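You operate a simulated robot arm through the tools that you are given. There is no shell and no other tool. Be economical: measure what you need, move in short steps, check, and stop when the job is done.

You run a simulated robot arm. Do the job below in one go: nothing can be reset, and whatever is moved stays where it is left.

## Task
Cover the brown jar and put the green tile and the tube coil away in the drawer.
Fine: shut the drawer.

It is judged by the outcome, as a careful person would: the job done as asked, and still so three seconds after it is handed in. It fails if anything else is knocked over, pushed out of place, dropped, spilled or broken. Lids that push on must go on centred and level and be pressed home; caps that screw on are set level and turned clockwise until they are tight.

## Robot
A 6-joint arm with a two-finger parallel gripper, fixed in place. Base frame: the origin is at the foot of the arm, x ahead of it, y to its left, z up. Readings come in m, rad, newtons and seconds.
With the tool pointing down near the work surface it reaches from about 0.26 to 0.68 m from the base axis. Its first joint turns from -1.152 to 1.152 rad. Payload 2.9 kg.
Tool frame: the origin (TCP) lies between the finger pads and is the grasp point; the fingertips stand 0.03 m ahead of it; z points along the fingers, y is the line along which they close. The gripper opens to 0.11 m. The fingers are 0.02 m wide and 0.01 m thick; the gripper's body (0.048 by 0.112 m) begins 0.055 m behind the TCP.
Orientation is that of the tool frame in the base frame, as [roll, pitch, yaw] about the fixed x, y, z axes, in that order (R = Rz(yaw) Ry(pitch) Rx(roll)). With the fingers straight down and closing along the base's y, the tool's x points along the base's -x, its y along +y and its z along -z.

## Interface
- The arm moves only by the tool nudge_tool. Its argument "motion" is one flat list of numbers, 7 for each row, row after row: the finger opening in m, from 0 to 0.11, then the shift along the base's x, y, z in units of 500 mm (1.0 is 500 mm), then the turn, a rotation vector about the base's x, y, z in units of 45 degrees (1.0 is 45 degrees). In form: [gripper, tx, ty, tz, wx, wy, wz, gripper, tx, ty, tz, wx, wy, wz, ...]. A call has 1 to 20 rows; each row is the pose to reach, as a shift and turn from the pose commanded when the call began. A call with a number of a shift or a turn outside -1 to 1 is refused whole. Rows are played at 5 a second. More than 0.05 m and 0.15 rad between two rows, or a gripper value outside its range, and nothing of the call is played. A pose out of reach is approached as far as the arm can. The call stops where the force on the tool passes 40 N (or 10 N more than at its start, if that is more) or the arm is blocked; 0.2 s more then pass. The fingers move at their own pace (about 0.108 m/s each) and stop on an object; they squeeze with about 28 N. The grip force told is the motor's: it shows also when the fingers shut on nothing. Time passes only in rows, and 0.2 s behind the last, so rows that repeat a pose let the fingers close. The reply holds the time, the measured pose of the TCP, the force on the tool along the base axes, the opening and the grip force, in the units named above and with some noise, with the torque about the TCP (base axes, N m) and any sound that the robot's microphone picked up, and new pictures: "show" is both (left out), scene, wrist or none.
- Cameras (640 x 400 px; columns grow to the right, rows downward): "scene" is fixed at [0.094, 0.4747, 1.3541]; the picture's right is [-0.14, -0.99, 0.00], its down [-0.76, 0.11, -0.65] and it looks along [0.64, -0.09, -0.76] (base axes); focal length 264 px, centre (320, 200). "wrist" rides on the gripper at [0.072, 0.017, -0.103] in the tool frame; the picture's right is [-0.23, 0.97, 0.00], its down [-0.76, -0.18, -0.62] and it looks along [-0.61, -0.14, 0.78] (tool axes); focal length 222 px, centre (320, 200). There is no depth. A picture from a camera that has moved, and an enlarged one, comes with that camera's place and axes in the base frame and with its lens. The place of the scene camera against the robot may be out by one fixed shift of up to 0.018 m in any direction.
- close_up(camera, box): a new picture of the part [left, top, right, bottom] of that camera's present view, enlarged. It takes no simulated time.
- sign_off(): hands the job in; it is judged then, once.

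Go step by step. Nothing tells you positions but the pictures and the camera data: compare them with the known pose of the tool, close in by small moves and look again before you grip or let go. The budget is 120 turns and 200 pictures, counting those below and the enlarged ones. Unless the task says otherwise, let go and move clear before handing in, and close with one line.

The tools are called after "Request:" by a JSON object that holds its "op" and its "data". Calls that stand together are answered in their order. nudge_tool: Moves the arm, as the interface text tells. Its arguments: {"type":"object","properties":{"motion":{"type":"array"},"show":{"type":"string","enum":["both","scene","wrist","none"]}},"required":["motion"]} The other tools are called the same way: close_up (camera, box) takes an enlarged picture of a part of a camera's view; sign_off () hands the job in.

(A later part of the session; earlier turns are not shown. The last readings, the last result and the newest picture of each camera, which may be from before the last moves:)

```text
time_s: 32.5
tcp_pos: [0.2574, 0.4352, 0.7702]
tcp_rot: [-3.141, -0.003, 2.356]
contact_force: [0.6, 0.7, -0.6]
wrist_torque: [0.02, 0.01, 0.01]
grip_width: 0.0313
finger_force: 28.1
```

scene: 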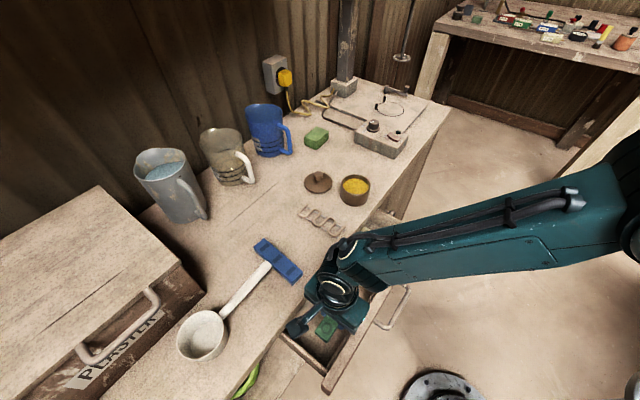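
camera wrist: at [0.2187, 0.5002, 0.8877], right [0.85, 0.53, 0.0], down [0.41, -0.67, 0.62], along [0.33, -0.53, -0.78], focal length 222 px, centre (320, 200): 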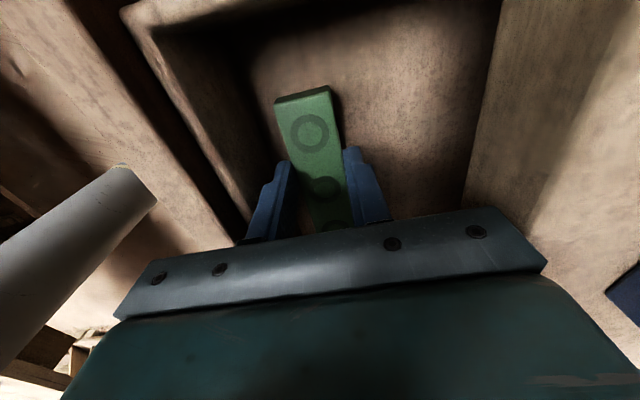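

Request:
{"op": "nudge_tool", "data": {"motion": [0, 0, 0, -0.004, 0, 0, 0, 0, 0, 0, -0.008, 0, 0, 0], "show": "wrist"}}

Request:
{"op": "close_up", "data": {"camera": "scene", "box": [280, 250, 400, 370]}}

```text
time_s: 33.1
tcp_pos: [0.2575, 0.4356, 0.7699]
tcp_rot: [3.135, -0.003, 2.355]
contact_force: [-0.2, -1.4, 21.2]
wrist_torque: [-0.19, -0.09, -0.04]
grip_width: 0.0315
finger_force: 28.6
camera wrist: at [0.2198, 0.4998, 0.8732], right [0.85, 0.53, 0.0], down [0.41, -0.67, 0.62], along [0.33, -0.52, -0.79], focal length 222 px, centre (320, 200)
```

wrist: 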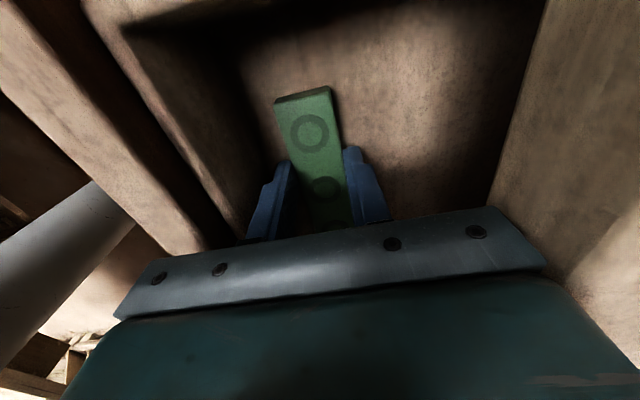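

```text
3.33 times, centred on (340, 310) of scene
camera zoom: at [0.0938, 0.4744, 1.3542], right [-0.14, -0.99, 0.0], down [-0.76, 0.11, -0.65], along [0.64, -0.09, -0.76], focal length 882 px, centre (253, -167)
```

zoom: 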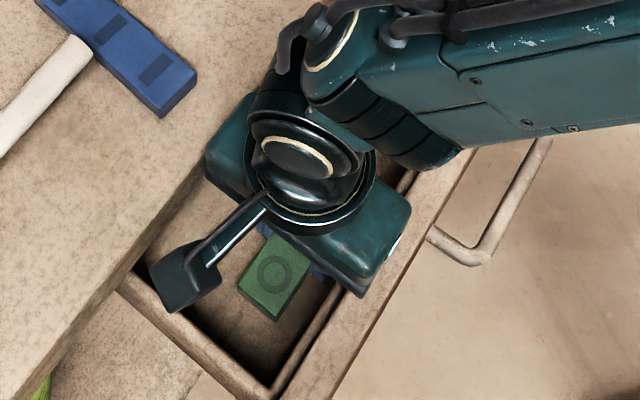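

Contact torque points to the tile's own centre, so it's flat on the drawer floor. Ease up, open narrowly and rise.

Request:
{"op": "nudge_tool", "data": {"motion": [0, 0, 0, 0.006, 0, 0, 0, 0.036, 0, 0, 0.006, 0, 0, 0, 0.048, 0, 0, 0.006, 0, 0, 0, 0.048, 0, 0, 0.04, 0, 0, 0, 0.048, 0, 0, 0.12, 0, 0, 0, 0.048, 0, 0, 0.2, 0, 0, 0, 0.048, 0, 0, 0.28, 0, 0, 0, 0.048, 0, 0, 0.36, 0, 0, 0]}}

Request:
{"op": "close_up", "data": {"camera": "wrist", "box": [200, 0, 520, 220]}}

```text
time_s: 34.9
tcp_pos: [0.2594, 0.4338, 0.948]
tcp_rot: [-3.14, -0.001, 2.356]
contact_force: [0.6, -0.4, 0.1]
wrist_torque: [0.01, 0.0, -0.03]
grip_width: 0.0479
finger_force: 0.0
camera wrist: at [0.221, 0.4987, 1.0515], right [0.85, 0.53, 0.0], down [0.41, -0.66, 0.62], along [0.33, -0.53, -0.78], focal length 222 px, centre (320, 200)
```

scene: 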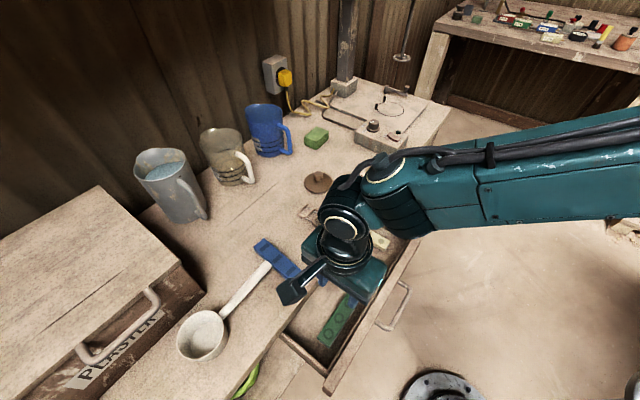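
wrist: 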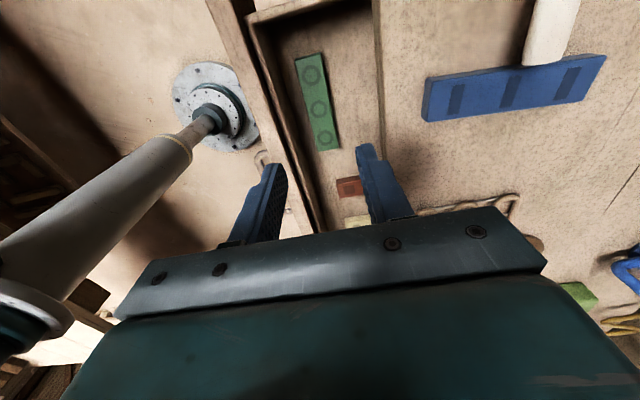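

```text
1.82 times, centred on (360, 110) of wrist
camera zoom: at [0.221, 0.4987, 1.0515], right [0.85, 0.53, 0.0], down [0.41, -0.66, 0.62], along [0.33, -0.53, -0.78], focal length 404 px, centre (247, 364)
```

zoom: 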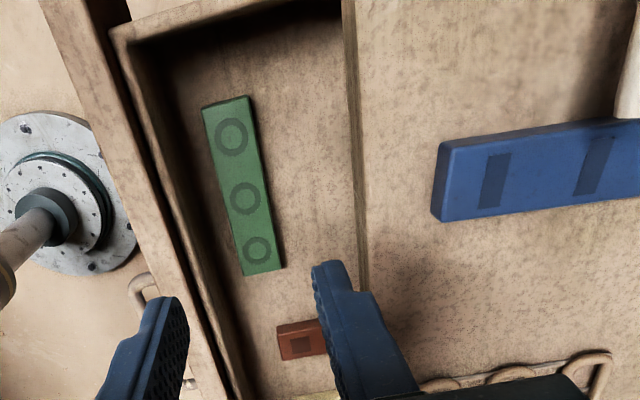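

The green tile sits flat in the drawer. To leave room for the coil I'll turn back and slide the tile gently backward under the bench top with both fingertips.

Request:
{"op": "nudge_tool", "data": {"motion": [0.06, 0, 0, 0, 0, 0, 0.167, 0.06, 0, 0, 0, 0, 0, 0.333, 0.06, 0, 0, 0, 0, 0, 0.5, 0.06, 0, 0, 0, 0, 0, 0.667, 0.06, 0, 0, 0, 0, 0, 0.833, 0.06, 0, 0, 0, 0, 0, 1.0], "show": "none"}}

Request:
{"op": "nudge_tool", "data": {"motion": [0.06, -0.004, -0.011, 0, 0, 0, 0.167, 0.06, -0.008, -0.021, 0, 0, 0, 0.333, 0.06, -0.012, -0.031, 0, 0, 0, 0.5, 0.06, -0.016, -0.041, 0, 0, 0, 0.667, 0.06, -0.021, -0.052, 0, 0, 0, 0.833, 0.06, -0.021, -0.062, 0, 0, 0, 1.0, 0.06, -0.021, -0.062, 0, 0, 0, 1.0], "show": "wrist"}}

Request:
{"op": "close_up", "data": {"camera": "wrist", "box": [180, 20, 500, 220]}}

```text
time_s: 36.3
tcp_pos: [0.2579, 0.4349, 0.9464]
tcp_rot: [-3.139, -0.001, -3.14]
contact_force: [-0.2, -0.2, -1.0]
wrist_torque: [0.03, 0.0, -0.01]
grip_width: 0.0599
finger_force: 0.1
```

```text
time_s: 37.9
tcp_pos: [0.2467, 0.4041, 0.9471]
tcp_rot: [-3.139, -0.004, -2.355]
contact_force: [0.3, 1.0, -0.1]
wrist_torque: [-0.02, 0.01, 0.02]
grip_width: 0.0602
finger_force: 0.0
camera wrist: at [0.1848, 0.3663, 1.0515], right [-0.53, 0.85, 0.0], down [0.66, 0.42, 0.62], along [0.53, 0.33, -0.78], focal length 222 px, centre (320, 200)
```

wrist: 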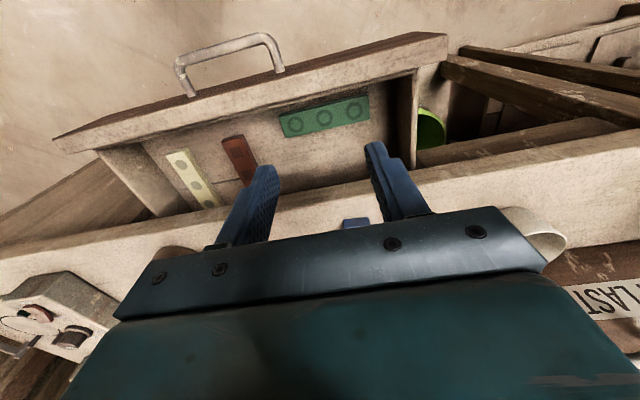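

```text
2.00 times, centred on (340, 120) of wrist
camera zoom: at [0.1848, 0.3663, 1.0515], right [-0.53, 0.85, 0.0], down [0.66, 0.42, 0.62], along [0.53, 0.33, -0.78], focal length 444 px, centre (280, 360)
```

zoom: 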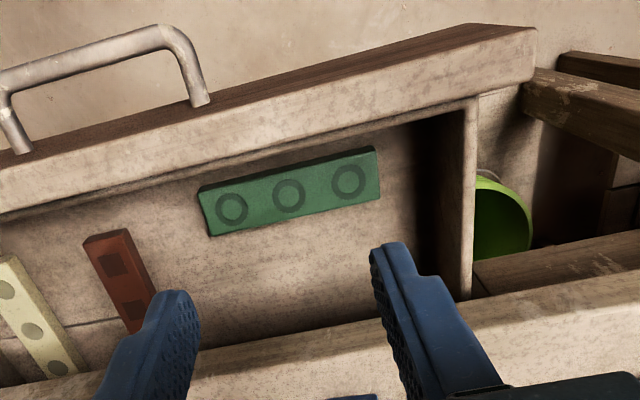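

The gap in front of the tile is too tight for a push from behind, so I'll press lightly on the tile's top with both fingertips and drag it ~4 cm backward.

Request:
{"op": "nudge_tool", "data": {"motion": [0.05, 0.029, 0.026, -0.09, 0, 0, 0, 0.05, 0.029, 0.026, -0.18, 0, 0, 0, 0.05, 0.029, 0.026, -0.26, 0, 0, 0, 0.05, 0.029, 0.026, -0.3, 0, 0, 0, 0.05, 0.029, 0.026, -0.3, 0, 0, 0], "show": "wrist"}}

```text
time_s: 39.1
tcp_pos: [0.2606, 0.4162, 0.7973]
tcp_rot: [-3.139, -0.002, -2.355]
contact_force: [-0.6, 0.6, -0.4]
wrist_torque: [0.03, 0.0, -0.03]
grip_width: 0.05
finger_force: 0.0
camera wrist: at [0.1985, 0.3783, 0.901], right [-0.53, 0.85, 0.0], down [0.66, 0.41, 0.62], along [0.53, 0.33, -0.78], focal length 222 px, centre (320, 200)
```

wrist: 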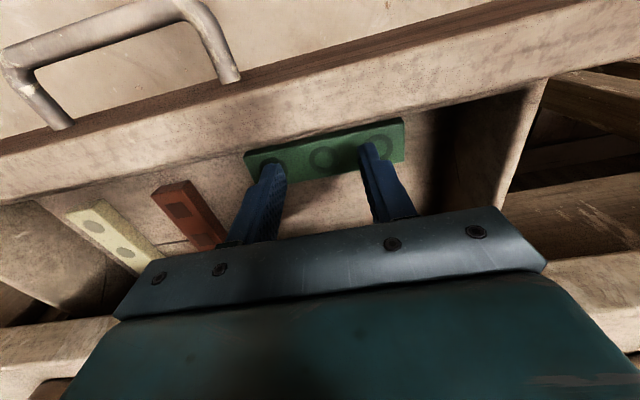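

Request:
{"op": "nudge_tool", "data": {"motion": [0.05, -0.003, -0.003, -0.01, 0, 0, 0, 0.05, -0.003, -0.003, -0.018, 0, 0, 0, 0.05, -0.003, -0.003, -0.024, 0, 0, 0], "show": "none"}}

```text
time_s: 39.9
tcp_pos: [0.2599, 0.4153, 0.786]
tcp_rot: [-3.14, 0.0, -2.356]
contact_force: [0.7, -0.2, 0.4]
wrist_torque: [0.0, 0.01, -0.04]
grip_width: 0.0501
finger_force: 0.1
```

Request:
{"op": "nudge_tool", "data": {"motion": [0.05, 0, 0, -0.003, 0, 0, 0, 0.05, 0, 0, -0.006, 0, 0, 0, 0.05, 0, 0, -0.009, 0, 0, 0], "show": "none"}}

```text
time_s: 40.7
tcp_pos: [0.2586, 0.4173, 0.7815]
tcp_rot: [-3.14, -0.002, -2.357]
contact_force: [0.2, 0.3, 0.2]
wrist_torque: [0.0, 0.0, 0.0]
grip_width: 0.05
finger_force: 0.2
```

Request:
{"op": "nudge_tool", "data": {"motion": [0.05, 0, 0, -0.003, 0, 0, 0, 0.05, 0, 0, -0.006, 0, 0, 0], "show": "none"}}

Request:
{"op": "nudge_tool", "data": {"motion": [0.05, 0, 0, -0.003, 0, 0, 0, 0.05, 0, 0, -0.003, 0, 0, 0], "show": "wrist"}}

```text
time_s: 41.3
tcp_pos: [0.2613, 0.4172, 0.78]
tcp_rot: [3.141, 0.003, -2.358]
contact_force: [-1.2, 0.6, 25.3]
wrist_torque: [-0.06, -0.07, -0.03]
grip_width: 0.0501
finger_force: 0.1
```

```text
time_s: 41.7
tcp_pos: [0.2622, 0.4183, 0.781]
tcp_rot: [-3.14, 0.007, -2.358]
contact_force: [1.6, -1.0, 5.8]
wrist_torque: [-0.09, -0.05, 0.04]
grip_width: 0.05
finger_force: 0.0
stopped in row 2: the force on the tool passed its limit at 44 N (the readings are from after the stop); the commanded pose is now the measured one
camera wrist: at [0.1992, 0.3802, 0.884], right [-0.53, 0.85, 0.0], down [0.66, 0.41, 0.63], along [0.53, 0.33, -0.78], focal length 222 px, centre (320, 200)
```

wrist: 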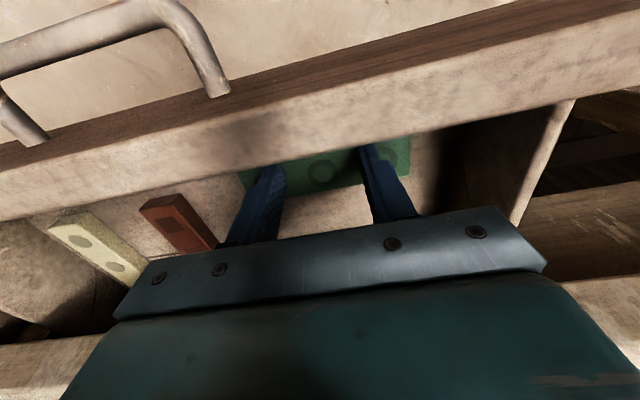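

Light contact now. Dragging backward with slight downward bias.

Request:
{"op": "nudge_tool", "data": {"motion": [0.05, 0, 0, -0.0015, 0, 0, 0, 0.05, 0.012, 0.012, -0.0015, 0, 0, 0, 0.05, 0.024, 0.024, -0.0015, 0, 0, 0, 0.05, 0.036, 0.036, -0.0015, 0, 0, 0, 0.05, 0.047, 0.047, -0.0015, 0, 0, 0, 0.05, 0.047, 0.047, 0.02, 0, 0, 0], "show": "wrist"}}

```text
time_s: 42.8
tcp_pos: [0.2769, 0.4359, 0.781]
tcp_rot: [3.141, -0.005, -2.356]
contact_force: [-6.3, -9.4, 12.4]
wrist_torque: [0.66, -0.4, 0.07]
grip_width: 0.0502
finger_force: 0.2
stopped in row 5: the force on the tool passed its limit at 54 N (the readings are from after the stop); the commanded pose is now the measured one
camera wrist: at [0.2158, 0.3972, 0.8846], right [-0.53, 0.85, 0.0], down [0.67, 0.41, 0.62], along [0.53, 0.33, -0.78], focal length 222 px, centre (320, 200)
```

wrist: 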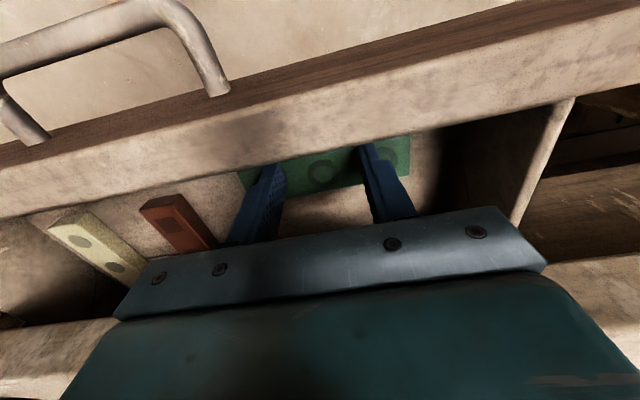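

The drag moved the whole drawer inward instead of the tile. I'll stop that: lift off and look.

Request:
{"op": "nudge_tool", "data": {"motion": [0.05, -0.01, -0.01, 0.02, 0, 0, 0, 0.05, -0.02, -0.02, 0.1, 0, 0, 0, 0.05, -0.02, -0.02, 0.18, 0, 0, 0, 0.05, -0.02, -0.02, 0.26, 0, 0, 0, 0.05, -0.02, -0.02, 0.34, 0, 0, 0]}}

Request:
{"op": "close_up", "data": {"camera": "scene", "box": [250, 190, 450, 390]}}

```text
time_s: 44.0
tcp_pos: [0.2711, 0.4255, 0.9507]
tcp_rot: [3.14, -0.003, -2.357]
contact_force: [-0.8, 0.0, -0.5]
wrist_torque: [-0.04, 0.03, -0.03]
grip_width: 0.0501
finger_force: 0.1
camera wrist: at [0.2092, 0.3873, 1.0534], right [-0.53, 0.85, 0.0], down [0.66, 0.41, 0.62], along [0.53, 0.33, -0.78], focal length 222 px, centre (320, 200)
```

scene: 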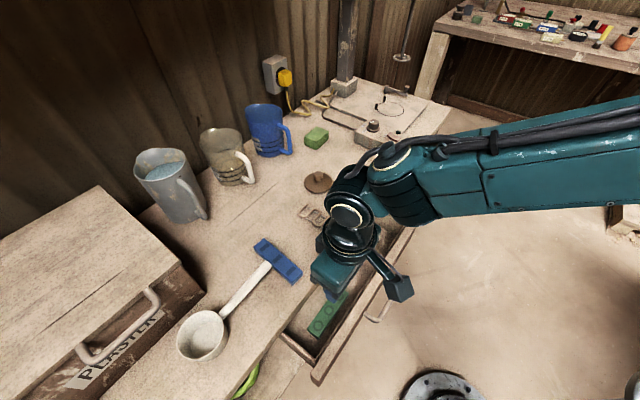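
wrist: 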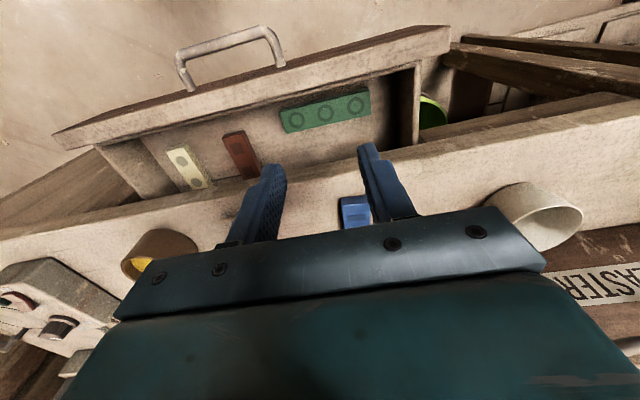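

```text
2.00 times, centred on (350, 290) of scene
camera zoom: at [0.094, 0.4747, 1.3541], right [-0.14, -0.99, 0.0], down [-0.76, 0.11, -0.65], along [0.64, -0.09, -0.76], focal length 529 px, centre (260, 20)
```

zoom: 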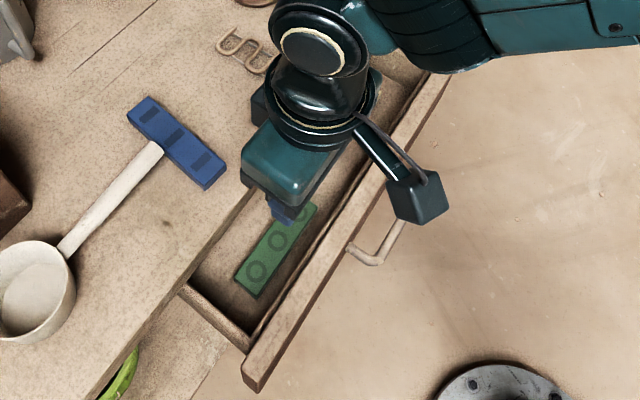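

I'll reopen the drawer fully by pushing its front panel from the inside with closed fingers (tips staying above the tiles).

Request:
{"op": "nudge_tool", "data": {"motion": [0.02, 0.06, -0.058, 0, 0, 0, 0, 0, 0.124, -0.117, 0, 0, 0, 0, 0, 0.124, -0.117, -0.09, 0, 0, 0, 0, 0.124, -0.117, -0.18, 0, 0, 0, 0, 0.124, -0.117, -0.26, 0, 0, 0, 0, 0.124, -0.117, -0.3, 0, 0, 0, 0, 0.124, -0.117, -0.3, 0, 0, 0], "show": "wrist"}}

Request:
{"op": "nudge_tool", "data": {"motion": [0, -0.014, -0.014, 0, 0, 0, 0, 0, -0.024, -0.024, 0, 0, 0, 0, 0, -0.034, -0.034, 0, 0, 0, 0, 0, -0.044, -0.044, 0, 0, 0, 0, 0, -0.052, -0.052, 0, 0, 0, 0], "show": "wrist"}}

```text
time_s: 45.6
tcp_pos: [0.333, 0.3703, 0.8005]
tcp_rot: [-3.141, -0.001, -2.357]
contact_force: [-0.2, 0.1, -0.7]
wrist_torque: [-0.03, -0.03, 0.01]
grip_width: 0.0
finger_force: 27.7
camera wrist: at [0.2702, 0.3313, 0.9028], right [-0.53, 0.85, 0.0], down [0.66, 0.41, 0.62], along [0.53, 0.33, -0.78], focal length 222 px, centre (320, 200)
```

wrist: 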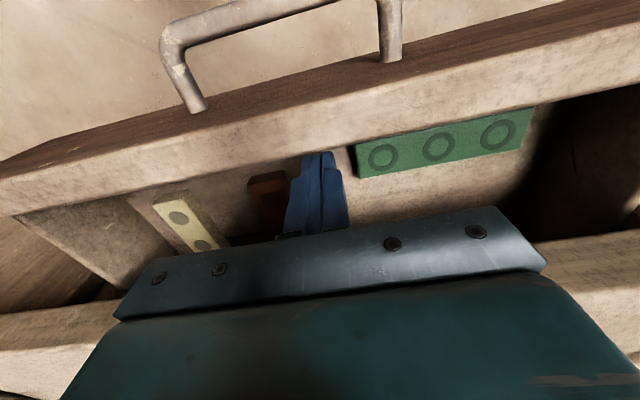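

```text
time_s: 46.8
tcp_pos: [0.3043, 0.342, 0.8009]
tcp_rot: [-3.141, -0.002, -2.357]
contact_force: [-0.8, -0.2, 0.4]
wrist_torque: [0.0, -0.01, 0.03]
grip_width: 0.0
finger_force: 27.7
camera wrist: at [0.2418, 0.303, 0.903], right [-0.53, 0.85, 0.0], down [0.66, 0.41, 0.62], along [0.53, 0.33, -0.78], focal length 222 px, centre (320, 200)
```

wrist: 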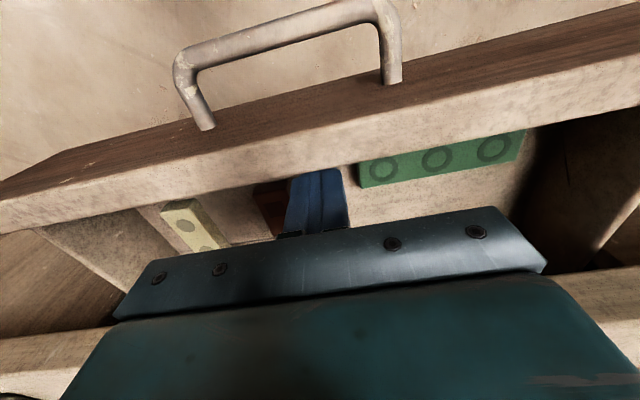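

Request:
{"op": "nudge_tool", "data": {"motion": [0, -0.006, -0.006, 0, 0, 0, 0, 0, -0.012, -0.012, 0, 0, 0, 0, 0, -0.018, -0.018, 0, 0, 0, 0], "show": "wrist"}}

```text
time_s: 47.6
tcp_pos: [0.2958, 0.3331, 0.7995]
tcp_rot: [-3.141, 0.001, -2.357]
contact_force: [0.6, -0.3, 0.4]
wrist_torque: [0.0, -0.03, 0.0]
grip_width: 0.0
finger_force: 27.6
camera wrist: at [0.2331, 0.2948, 0.9034], right [-0.53, 0.85, 0.0], down [0.66, 0.41, 0.62], along [0.53, 0.33, -0.78], focal length 222 px, centre (320, 200)
```

wrist: 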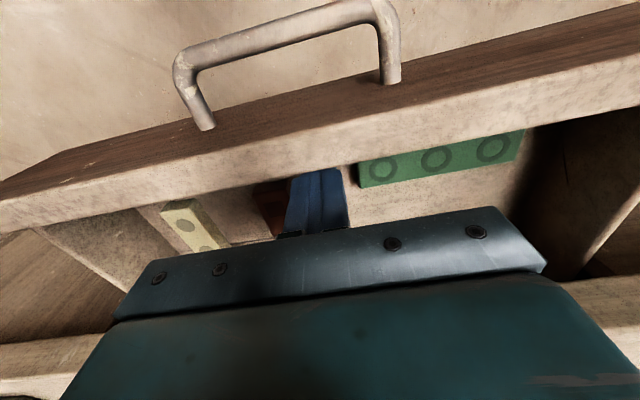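

The drawer evidently opens further than I thought. Push it a bit more, to make room behind the tile.

Request:
{"op": "nudge_tool", "data": {"motion": [0, -0.01, -0.01, 0, 0, 0, 0, 0, -0.02, -0.02, 0, 0, 0, 0, 0, -0.03, -0.03, 0, 0, 0, 0, 0, -0.04, -0.04, 0, 0, 0, 0, 0, -0.05, -0.05, 0, 0, 0, 0]}}

```text
time_s: 48.8
tcp_pos: [0.2718, 0.3069, 0.8006]
tcp_rot: [-3.141, 0.0, -2.356]
contact_force: [0.4, 0.0, 0.0]
wrist_torque: [-0.01, 0.02, -0.01]
grip_width: 0.0001
finger_force: 28.3
camera wrist: at [0.2084, 0.2692, 0.9043], right [-0.53, 0.85, 0.0], down [0.66, 0.41, 0.62], along [0.53, 0.33, -0.78], focal length 222 px, centre (320, 200)
```

scene: 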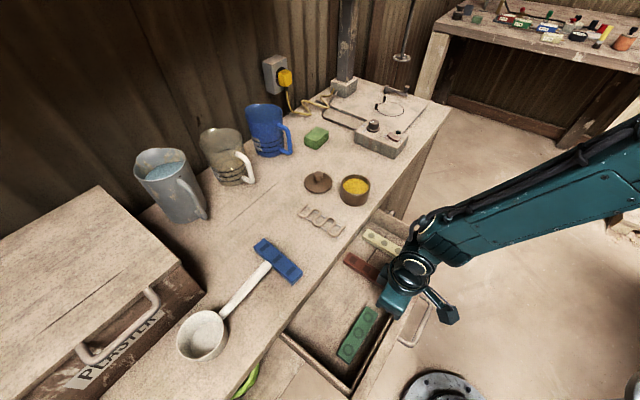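
wrist: 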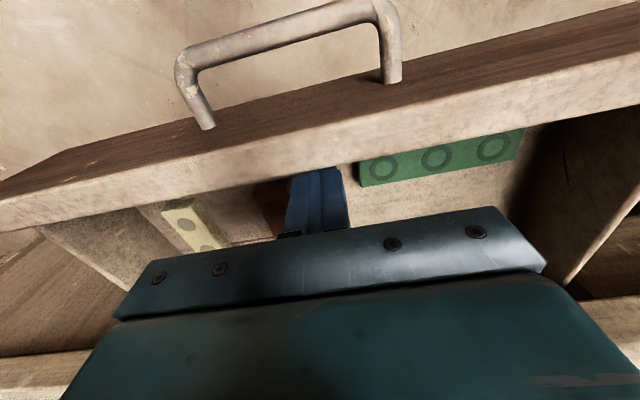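

Now the drawer is ~15 cm open with ample room behind the tile. Up and over to the coil.

Request:
{"op": "nudge_tool", "data": {"motion": [0, 0.008, 0.008, 0.02, 0, 0, 0, 0, 0.008, 0.008, 0.1, 0, 0, 0, 0, 0.008, 0.008, 0.18, 0, 0, 0, 0.02, 0.008, 0.008, 0.26, 0, 0, 0, 0.04, 0.05, 0.04, 0.34, 0, 0, 0, 0.06, 0.11, 0.08, 0.34, 0, 0, 0, 0.07, 0.17, 0.12, 0.34, 0, 0, 0, 0.07, 0.23, 0.16, 0.34, 0, 0, 0, 0.07, 0.29, 0.2, 0.34, 0, 0, 0, 0.07, 0.35, 0.24, 0.34, 0, 0, 0, 0.07, 0.368, 0.248, 0.3, 0, 0, 0, 0.07, 0.368, 0.248, 0.3, 0, 0, 0], "show": "wrist"}}

Request:
{"op": "close_up", "data": {"camera": "wrist", "box": [220, 60, 440, 220]}}

```text
time_s: 51.4
tcp_pos: [0.4576, 0.4314, 0.9503]
tcp_rot: [-3.141, 0.0, -2.355]
contact_force: [0.6, 0.2, -0.2]
wrist_torque: [0.02, -0.01, 0.01]
grip_width: 0.0699
finger_force: 0.1
camera wrist: at [0.3935, 0.3944, 1.053], right [-0.53, 0.85, 0.0], down [0.66, 0.41, 0.62], along [0.53, 0.33, -0.78], focal length 222 px, centre (320, 200)
```

wrist: 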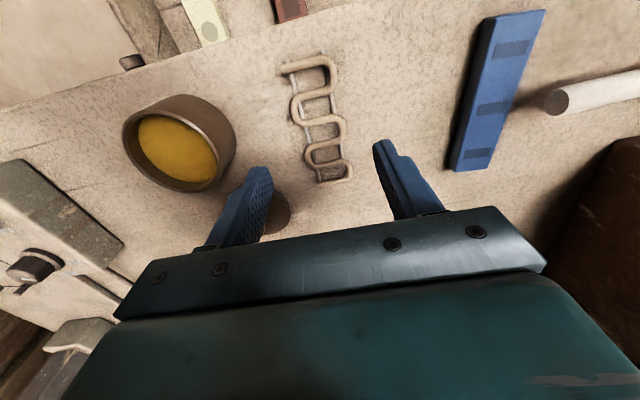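

```text
2.50 times, centred on (330, 140) of wrist
camera zoom: at [0.3935, 0.3944, 1.053], right [-0.53, 0.85, 0.0], down [0.66, 0.41, 0.62], along [0.53, 0.33, -0.78], focal length 555 px, centre (295, 350)
```

zoom: 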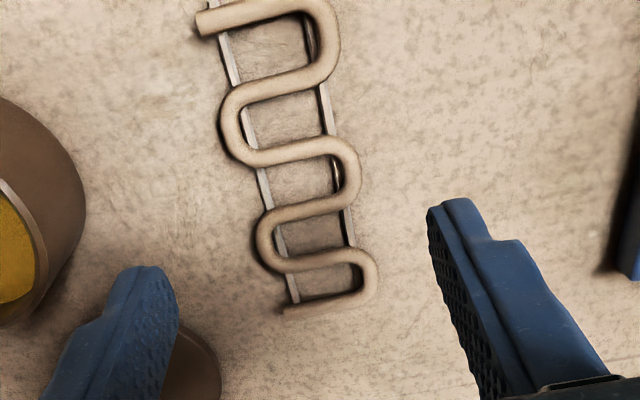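

Coil lies along p, q from −0.036 to 0.007, p≈0.575–0.69. I'll straddle it at p≈0.643, and check just above.

Request:
{"op": "nudge_tool", "data": {"motion": [0.06, 0.018, 0.027, -0.05, 0, 0, 0, 0.06, 0.018, 0.027, -0.11, 0, 0, 0, 0.06, 0.018, 0.027, -0.11, 0, 0, 0], "show": "wrist"}}

Request:
{"op": "close_up", "data": {"camera": "wrist", "box": [220, 60, 440, 220]}}

Request:
{"op": "close_up", "data": {"camera": "scene", "box": [260, 150, 380, 250]}}

```text
time_s: 52.2
tcp_pos: [0.464, 0.445, 0.8936]
tcp_rot: [-3.142, -0.002, -2.356]
contact_force: [0.0, 0.3, 0.5]
wrist_torque: [0.01, -0.02, 0.02]
grip_width: 0.06
finger_force: 0.2
camera wrist: at [0.4008, 0.4067, 0.998], right [-0.53, 0.85, 0.0], down [0.66, 0.41, 0.62], along [0.53, 0.33, -0.78], focal length 222 px, centre (320, 200)
```

wrist: 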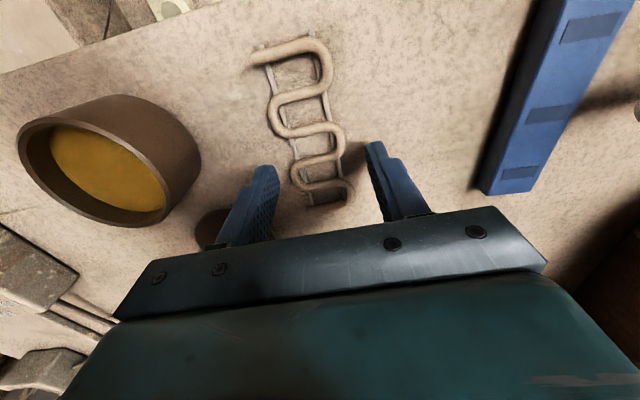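

```text
2.50 times, centred on (330, 140) of wrist
camera zoom: at [0.4008, 0.4067, 0.998], right [-0.53, 0.85, 0.0], down [0.66, 0.41, 0.62], along [0.53, 0.33, -0.78], focal length 555 px, centre (295, 350)
```

zoom: 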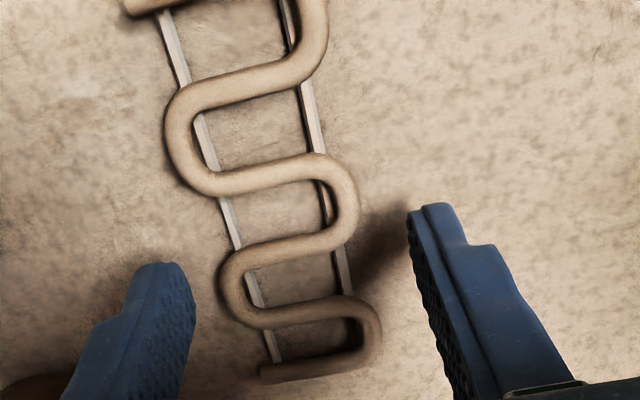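

```text
4.00 times, centred on (320, 200) of scene
camera zoom: at [0.094, 0.4747, 1.3541], right [-0.14, -0.99, 0.0], down [-0.76, 0.11, -0.65], along [0.64, -0.09, -0.76], focal length 1058 px, centre (320, 200)
```

zoom: 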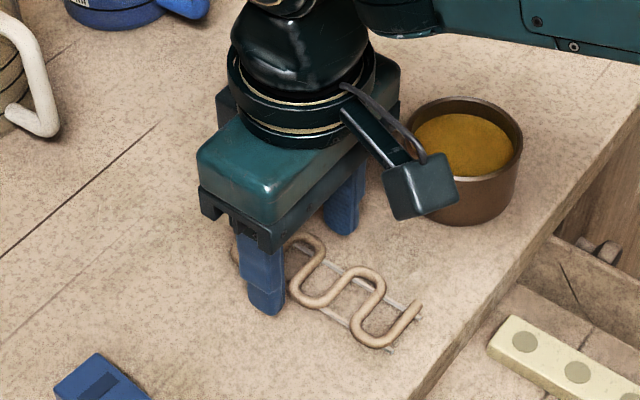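

Request:
{"op": "nudge_tool", "data": {"motion": [0.06, 0.001, 0, -0.01, 0, 0, 0, 0.06, 0.001, 0, -0.018, 0, 0, 0, 0.06, 0.001, 0, -0.021, 0, 0, 0], "show": "wrist"}}

Request:
{"op": "close_up", "data": {"camera": "scene", "box": [280, 180, 360, 250]}}

```text
time_s: 53.0
tcp_pos: [0.4639, 0.4453, 0.8847]
tcp_rot: [3.141, 0.0, -2.355]
contact_force: [0.0, 0.6, -0.5]
wrist_torque: [0.02, -0.01, 0.01]
grip_width: 0.0599
finger_force: 0.1
camera wrist: at [0.4018, 0.4066, 0.9878], right [-0.53, 0.85, 0.0], down [0.66, 0.41, 0.62], along [0.53, 0.33, -0.78], focal length 222 px, centre (320, 200)
```

wrist: 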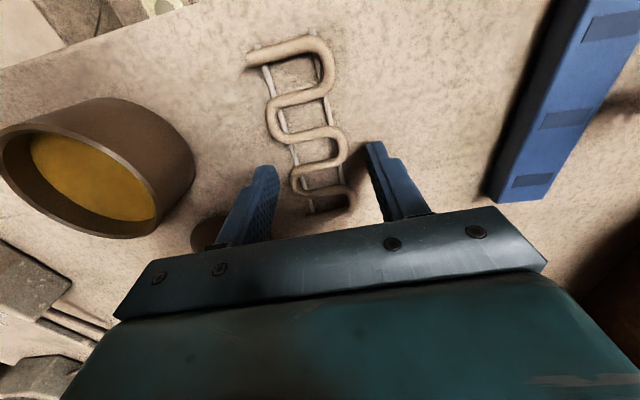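

```text
5.71 times, centred on (320, 215) of scene
camera zoom: at [0.094, 0.4747, 1.3541], right [-0.14, -0.99, 0.0], down [-0.76, 0.11, -0.65], along [0.64, -0.09, -0.76], focal length 1511 px, centre (320, 114)
```

zoom: 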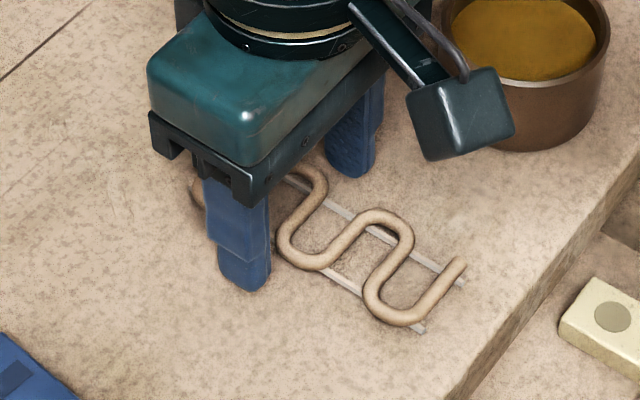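

Request:
{"op": "nudge_tool", "data": {"motion": [0.06, 0, 0, -0.004, 0, 0, 0, 0.06, 0, 0, -0.008, 0, 0, 0], "show": "none"}}

Request:
{"op": "nudge_tool", "data": {"motion": [0.06, 0, 0, -0.003, 0, 0, 0, 0.06, 0, 0, -0.006, 0, 0, 0], "show": "none"}}

```text
time_s: 53.6
tcp_pos: [0.4645, 0.4453, 0.8803]
tcp_rot: [-3.139, 0.001, -2.355]
contact_force: [-0.1, -1.2, -0.2]
wrist_torque: [-0.01, 0.02, 0.0]
grip_width: 0.0599
finger_force: 0.0
```

```text
time_s: 54.2
tcp_pos: [0.465, 0.4458, 0.881]
tcp_rot: [-3.141, 0.003, -2.358]
contact_force: [-7.8, -7.4, 22.0]
wrist_torque: [0.02, 0.69, 0.15]
grip_width: 0.0602
finger_force: 0.1
```

Table contact: table top is z≈0.850. Ease up 3 mm and close on the coil.

Request:
{"op": "nudge_tool", "data": {"motion": [0.06, 0, 0, 0.008, 0, 0, 0, 0.05, 0, 0, 0.008, 0, 0, 0, 0.04, 0, 0, 0.008, 0, 0, 0, 0.02, 0, 0, 0.008, 0, 0, 0, 0.0, 0, 0, 0.008, 0, 0, 0], "show": "wrist"}}

Request:
{"op": "close_up", "data": {"camera": "wrist", "box": [220, 60, 440, 220]}}

```text
time_s: 55.4
tcp_pos: [0.4643, 0.4457, 0.8821]
tcp_rot: [3.141, -0.002, -2.355]
contact_force: [0.3, -0.1, 0.4]
wrist_torque: [0.0, -0.02, -0.01]
grip_width: 0.0449
finger_force: 27.9
camera wrist: at [0.4017, 0.407, 0.9851], right [-0.53, 0.85, 0.0], down [0.66, 0.41, 0.62], along [0.53, 0.33, -0.78], focal length 222 px, centre (320, 200)
```

wrist: 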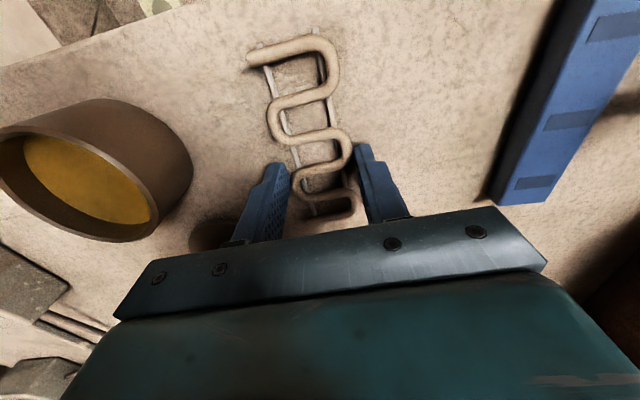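

```text
2.50 times, centred on (330, 140) of wrist
camera zoom: at [0.4017, 0.407, 0.9851], right [-0.53, 0.85, 0.0], down [0.66, 0.41, 0.62], along [0.53, 0.33, -0.78], focal length 555 px, centre (295, 350)
```

zoom: 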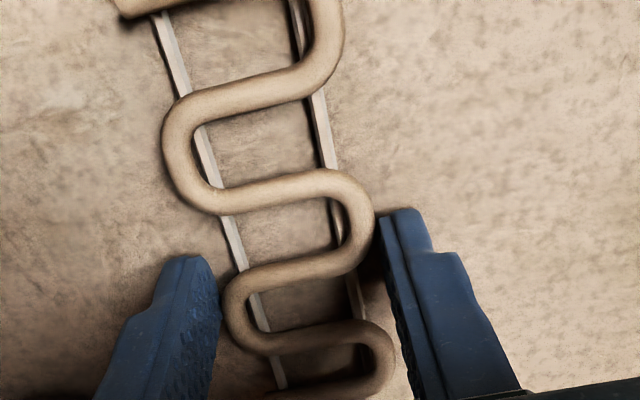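

Gripped at 45 mm. Lift and check the hold.

Request:
{"op": "nudge_tool", "data": {"motion": [0, 0, 0, 0.04, 0, 0, 0, 0, 0, 0, 0.1, 0, 0, 0, 0, 0, 0, 0.18, 0, 0, 0, 0, 0, 0, 0.22, 0, 0, 0, 0, 0, 0, 0.22, 0, 0, 0]}}

```text
time_s: 56.6
tcp_pos: [0.464, 0.4448, 0.9928]
tcp_rot: [-3.14, 0.0, -2.356]
contact_force: [-0.8, 0.1, -0.1]
wrist_torque: [-0.01, 0.02, -0.02]
grip_width: 0.045
finger_force: 27.7
camera wrist: at [0.4007, 0.4056, 1.0966], right [-0.53, 0.85, 0.0], down [0.66, 0.41, 0.62], along [0.53, 0.33, -0.78], focal length 222 px, centre (320, 200)
```

scene: 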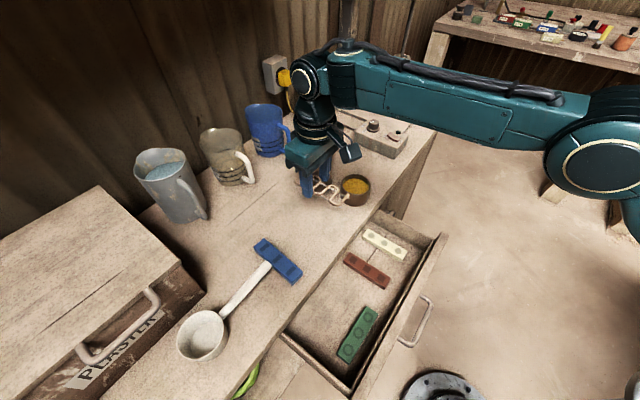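
wrist: 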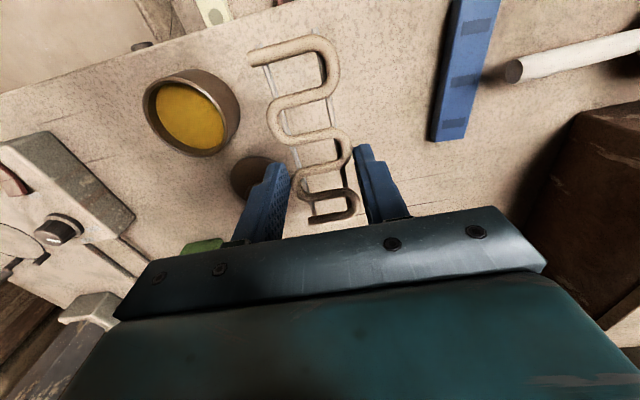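

The coil is held firmly and level. Carry it over the drawer, turning 90°.

Request:
{"op": "nudge_tool", "data": {"motion": [0, -0.062, -0.009, 0, 0, 0, -0.167, 0, -0.124, -0.018, 0, 0, 0, -0.333, 0, -0.186, -0.027, 0, 0, 0, -0.5, 0, -0.248, -0.036, 0, 0, 0, -0.667, 0, -0.31, -0.045, 0, 0, 0, -0.833, 0, -0.372, -0.054, 0, 0, 0, -1.0], "show": "none"}}

Request:
{"op": "nudge_tool", "data": {"motion": [0, 0, 0, 0, 0, 0, -0.167, 0, 0, 0, 0, 0, 0, -0.333, 0, 0, 0, -0.04, 0, 0, -0.5, 0, 0, 0, -0.08, 0, 0, -0.667, 0, 0, 0, -0.12, 0, 0, -0.833, 0, 0, 0, -0.16, 0, 0, -1.0, 0, 0, 0, -0.16, 0, 0, -1.0]}}

Request:
{"op": "close_up", "data": {"camera": "wrist", "box": [180, 0, 500, 220]}}

```text
time_s: 58.0
tcp_pos: [0.2784, 0.4201, 0.9904]
tcp_rot: [3.141, 0.0, 3.139]
contact_force: [-0.7, -0.2, -0.5]
wrist_torque: [-0.01, -0.01, 0.03]
grip_width: 0.045
finger_force: 27.6
```

```text
time_s: 59.6
tcp_pos: [0.2784, 0.4181, 0.912]
tcp_rot: [-3.139, -0.001, 2.355]
contact_force: [0.1, -0.9, 0.4]
wrist_torque: [-0.01, 0.01, 0.03]
grip_width: 0.0449
finger_force: 28.2
camera wrist: at [0.2399, 0.4826, 1.0146], right [0.85, 0.53, 0.0], down [0.41, -0.67, 0.62], along [0.33, -0.53, -0.78], focal length 222 px, centre (320, 200)
```

scene: 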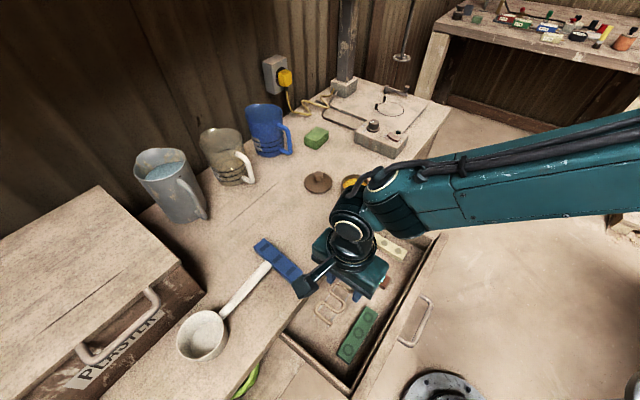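
wrist: 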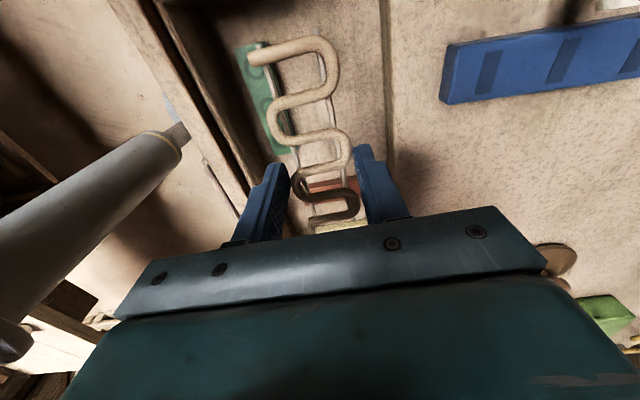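

```text
1.82 times, centred on (340, 110) of wrist
camera zoom: at [0.2399, 0.4826, 1.0146], right [0.85, 0.53, 0.0], down [0.41, -0.67, 0.62], along [0.33, -0.53, -0.78], focal length 404 px, centre (284, 364)
```

zoom: 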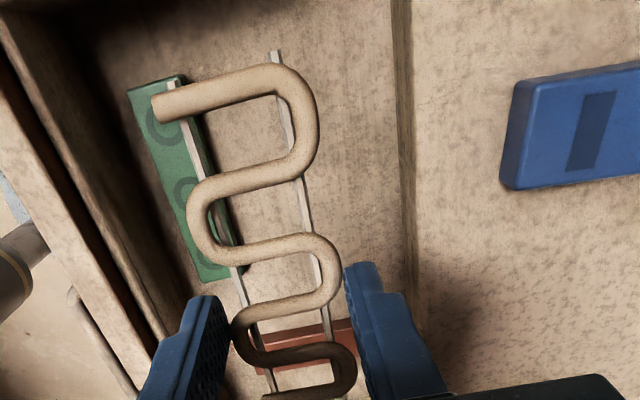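

Clear of everything below. Lowering.

Request:
{"op": "nudge_tool", "data": {"motion": [0, 0, 0, -0.08, 0, 0, 0, 0, 0, 0, -0.16, 0, 0, 0, 0, 0, 0, -0.22, 0, 0, 0, 0, 0, 0, -0.25, 0, 0, 0, 0, 0, 0, -0.262, 0, 0, 0, 0, 0, 0, -0.27, 0, 0, 0], "show": "wrist"}}

Request:
{"op": "close_up", "data": {"camera": "wrist", "box": [180, 0, 500, 220]}}

```text
time_s: 61.0
tcp_pos: [0.2779, 0.418, 0.7765]
tcp_rot: [-3.141, 0.001, 2.356]
contact_force: [0.2, -0.6, -0.6]
wrist_torque: [0.01, 0.01, 0.02]
grip_width: 0.0446
finger_force: 28.1
camera wrist: at [0.2394, 0.4819, 0.8801], right [0.85, 0.53, 0.0], down [0.41, -0.66, 0.62], along [0.33, -0.53, -0.78], focal length 222 px, centre (320, 200)
```

wrist: 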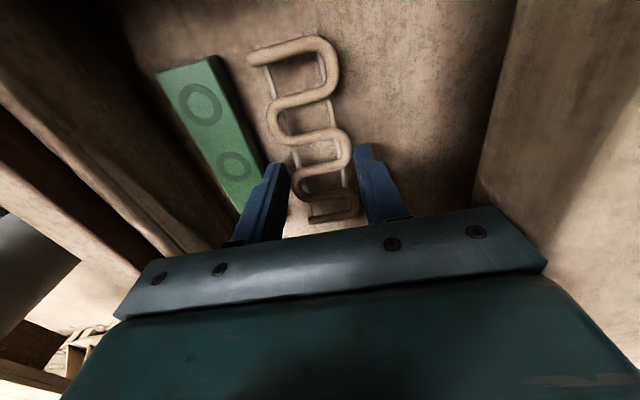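

```text
1.82 times, centred on (340, 110) of wrist
camera zoom: at [0.2394, 0.4819, 0.8801], right [0.85, 0.53, 0.0], down [0.41, -0.66, 0.62], along [0.33, -0.53, -0.78], focal length 404 px, centre (284, 364)
```

zoom: 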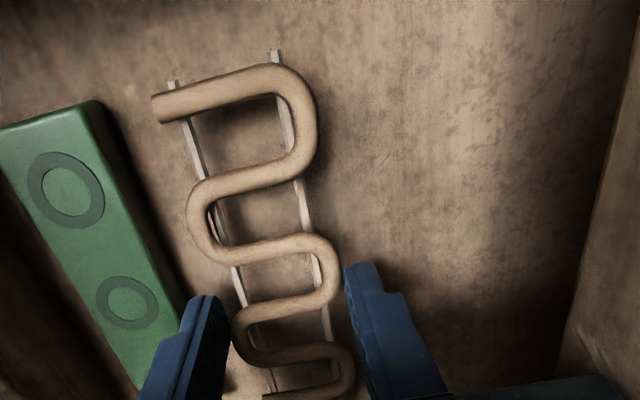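

Request:
{"op": "nudge_tool", "data": {"motion": [0, 0, 0, -0.006, 0, 0, 0, 0, 0, 0, -0.011, 0, 0, 0, 0, 0, 0, -0.015, 0, 0, 0], "show": "none"}}

Request:
{"op": "nudge_tool", "data": {"motion": [0, 0, 0, -0.002, 0, 0, 0, 0, 0, 0, -0.003, 0, 0, 0], "show": "none"}}

```text
time_s: 61.8
tcp_pos: [0.2766, 0.4181, 0.7694]
tcp_rot: [3.14, 0.001, 2.356]
contact_force: [-0.2, 0.1, -1.1]
wrist_torque: [0.04, 0.01, -0.03]
grip_width: 0.0447
finger_force: 27.8
```

```text
time_s: 62.4
tcp_pos: [0.2795, 0.4173, 0.7676]
tcp_rot: [3.141, 0.0, 2.356]
contact_force: [-0.8, 1.0, 0.0]
wrist_torque: [0.01, 0.02, -0.01]
grip_width: 0.0449
finger_force: 28.4
```

Request:
{"op": "nudge_tool", "data": {"motion": [0, 0, 0, -0.002, 0, 0, 0, 0, 0, 0, -0.004, 0, 0, 0], "show": "none"}}

```text
time_s: 63.0
tcp_pos: [0.2775, 0.4189, 0.7656]
tcp_rot: [-3.141, 0.0, 2.358]
contact_force: [0.1, -0.3, -0.7]
wrist_torque: [0.0, 0.0, -0.03]
grip_width: 0.045
finger_force: 28.1
```

Request:
{"op": "nudge_tool", "data": {"motion": [0, 0, 0, -0.002, 0, 0, 0, 0, 0, 0, -0.004, 0, 0, 0], "show": "none"}}

```text
time_s: 63.6
tcp_pos: [0.2787, 0.4198, 0.7647]
tcp_rot: [3.139, -0.001, 2.357]
contact_force: [1.6, -1.9, 16.5]
wrist_torque: [-0.34, 0.3, 0.16]
grip_width: 0.0449
finger_force: 28.0
```

Touching the floor. Ease up 1 mm, open slightly, and rise.

Request:
{"op": "nudge_tool", "data": {"motion": [0, 0, 0, 0.003, 0, 0, 0, 0.048, 0, 0, 0.003, 0, 0, 0, 0.051, 0, 0, 0.003, 0, 0, 0, 0.051, 0, 0, 0.003, 0, 0, 0, 0.051, 0, 0, 0.03, 0, 0, 0, 0.051, 0, 0, 0.1, 0, 0, 0, 0.051, 0, 0, 0.18, 0, 0, 0, 0.051, 0, 0, 0.26, 0, 0, 0, 0.051, 0, 0, 0.34, 0, 0, 0]}}

Request:
{"op": "close_up", "data": {"camera": "wrist", "box": [180, 0, 500, 220]}}

```text
time_s: 65.6
tcp_pos: [0.2776, 0.4171, 0.9331]
tcp_rot: [-3.14, 0.0, 2.356]
contact_force: [0.4, -0.5, 0.2]
wrist_torque: [0.01, 0.0, -0.01]
grip_width: 0.051
finger_force: 0.2
camera wrist: at [0.2394, 0.481, 1.0375], right [0.85, 0.53, 0.0], down [0.41, -0.66, 0.62], along [0.33, -0.53, -0.78], focal length 222 px, centre (320, 200)
```

scene: 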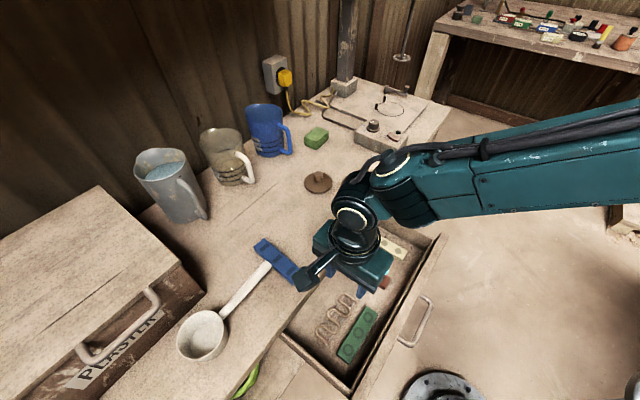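
wrist: 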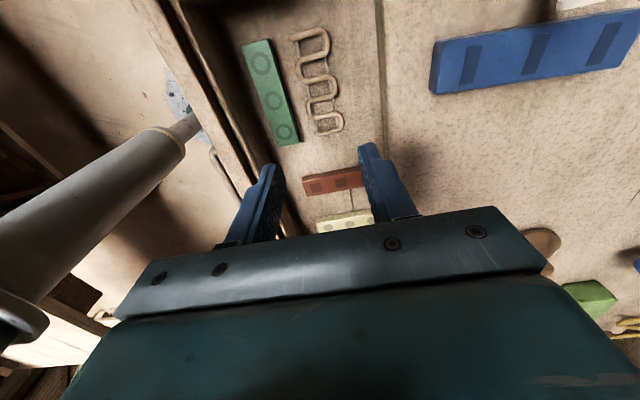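

```text
1.82 times, centred on (340, 110) of wrist
camera zoom: at [0.2394, 0.481, 1.0375], right [0.85, 0.53, 0.0], down [0.41, -0.66, 0.62], along [0.33, -0.53, -0.78], focal length 404 px, centre (284, 364)
```

zoom: 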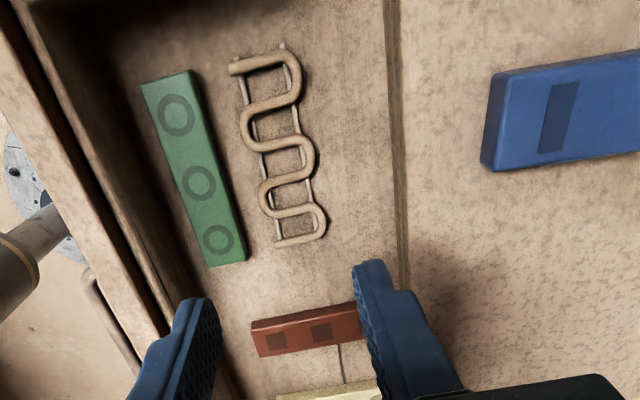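

Both items lie in the drawer. Now I'll close the fingers and go to just outside the front panel, to push it in through the gap behind the handle bar.

Request:
{"op": "nudge_tool", "data": {"motion": [0.02, -0.021, -0.075, 0, 0, 0, 0, 0.0, -0.043, -0.15, 0, 0, 0, 0, 0.0, -0.064, -0.225, 0, 0, 0, 0, 0.0, -0.086, -0.3, 0, 0, 0, 0, 0, -0.086, -0.3, -0.08, 0, 0, 0, 0, -0.086, -0.3, -0.08, 0, 0, 0]}}

Request:
{"op": "close_up", "data": {"camera": "scene", "box": [320, 230, 480, 370]}}

```text
time_s: 67.0
tcp_pos: [0.2347, 0.267, 0.8935]
tcp_rot: [3.141, -0.001, 2.356]
contact_force: [-0.2, -0.1, 0.4]
wrist_torque: [0.03, 0.0, 0.02]
grip_width: 0.0
finger_force: 28.2
camera wrist: at [0.1959, 0.3319, 0.9966], right [0.85, 0.53, 0.0], down [0.41, -0.66, 0.62], along [0.33, -0.53, -0.78], focal length 222 px, centre (320, 200)
```

scene: 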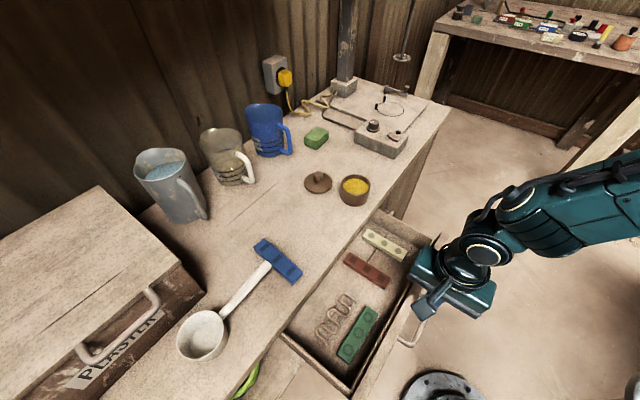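
wrist: 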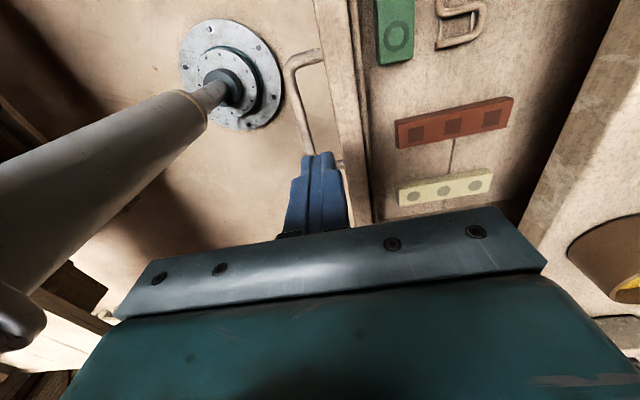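

```text
2.86 times, centred on (400, 300) of scene
camera zoom: at [0.094, 0.4747, 1.3541], right [-0.14, -0.99, 0.0], down [-0.76, 0.11, -0.65], along [0.64, -0.09, -0.76], focal length 756 px, centre (91, -86)
```

zoom: 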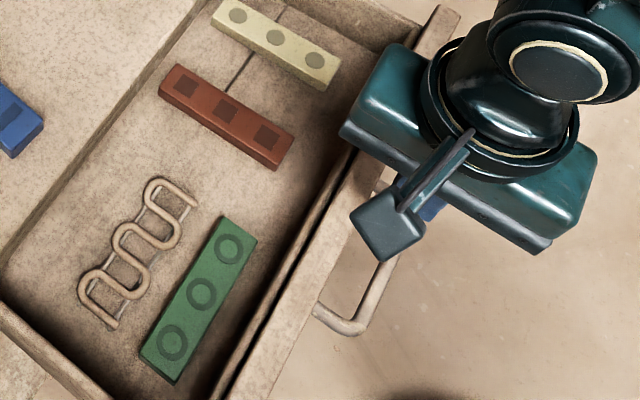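

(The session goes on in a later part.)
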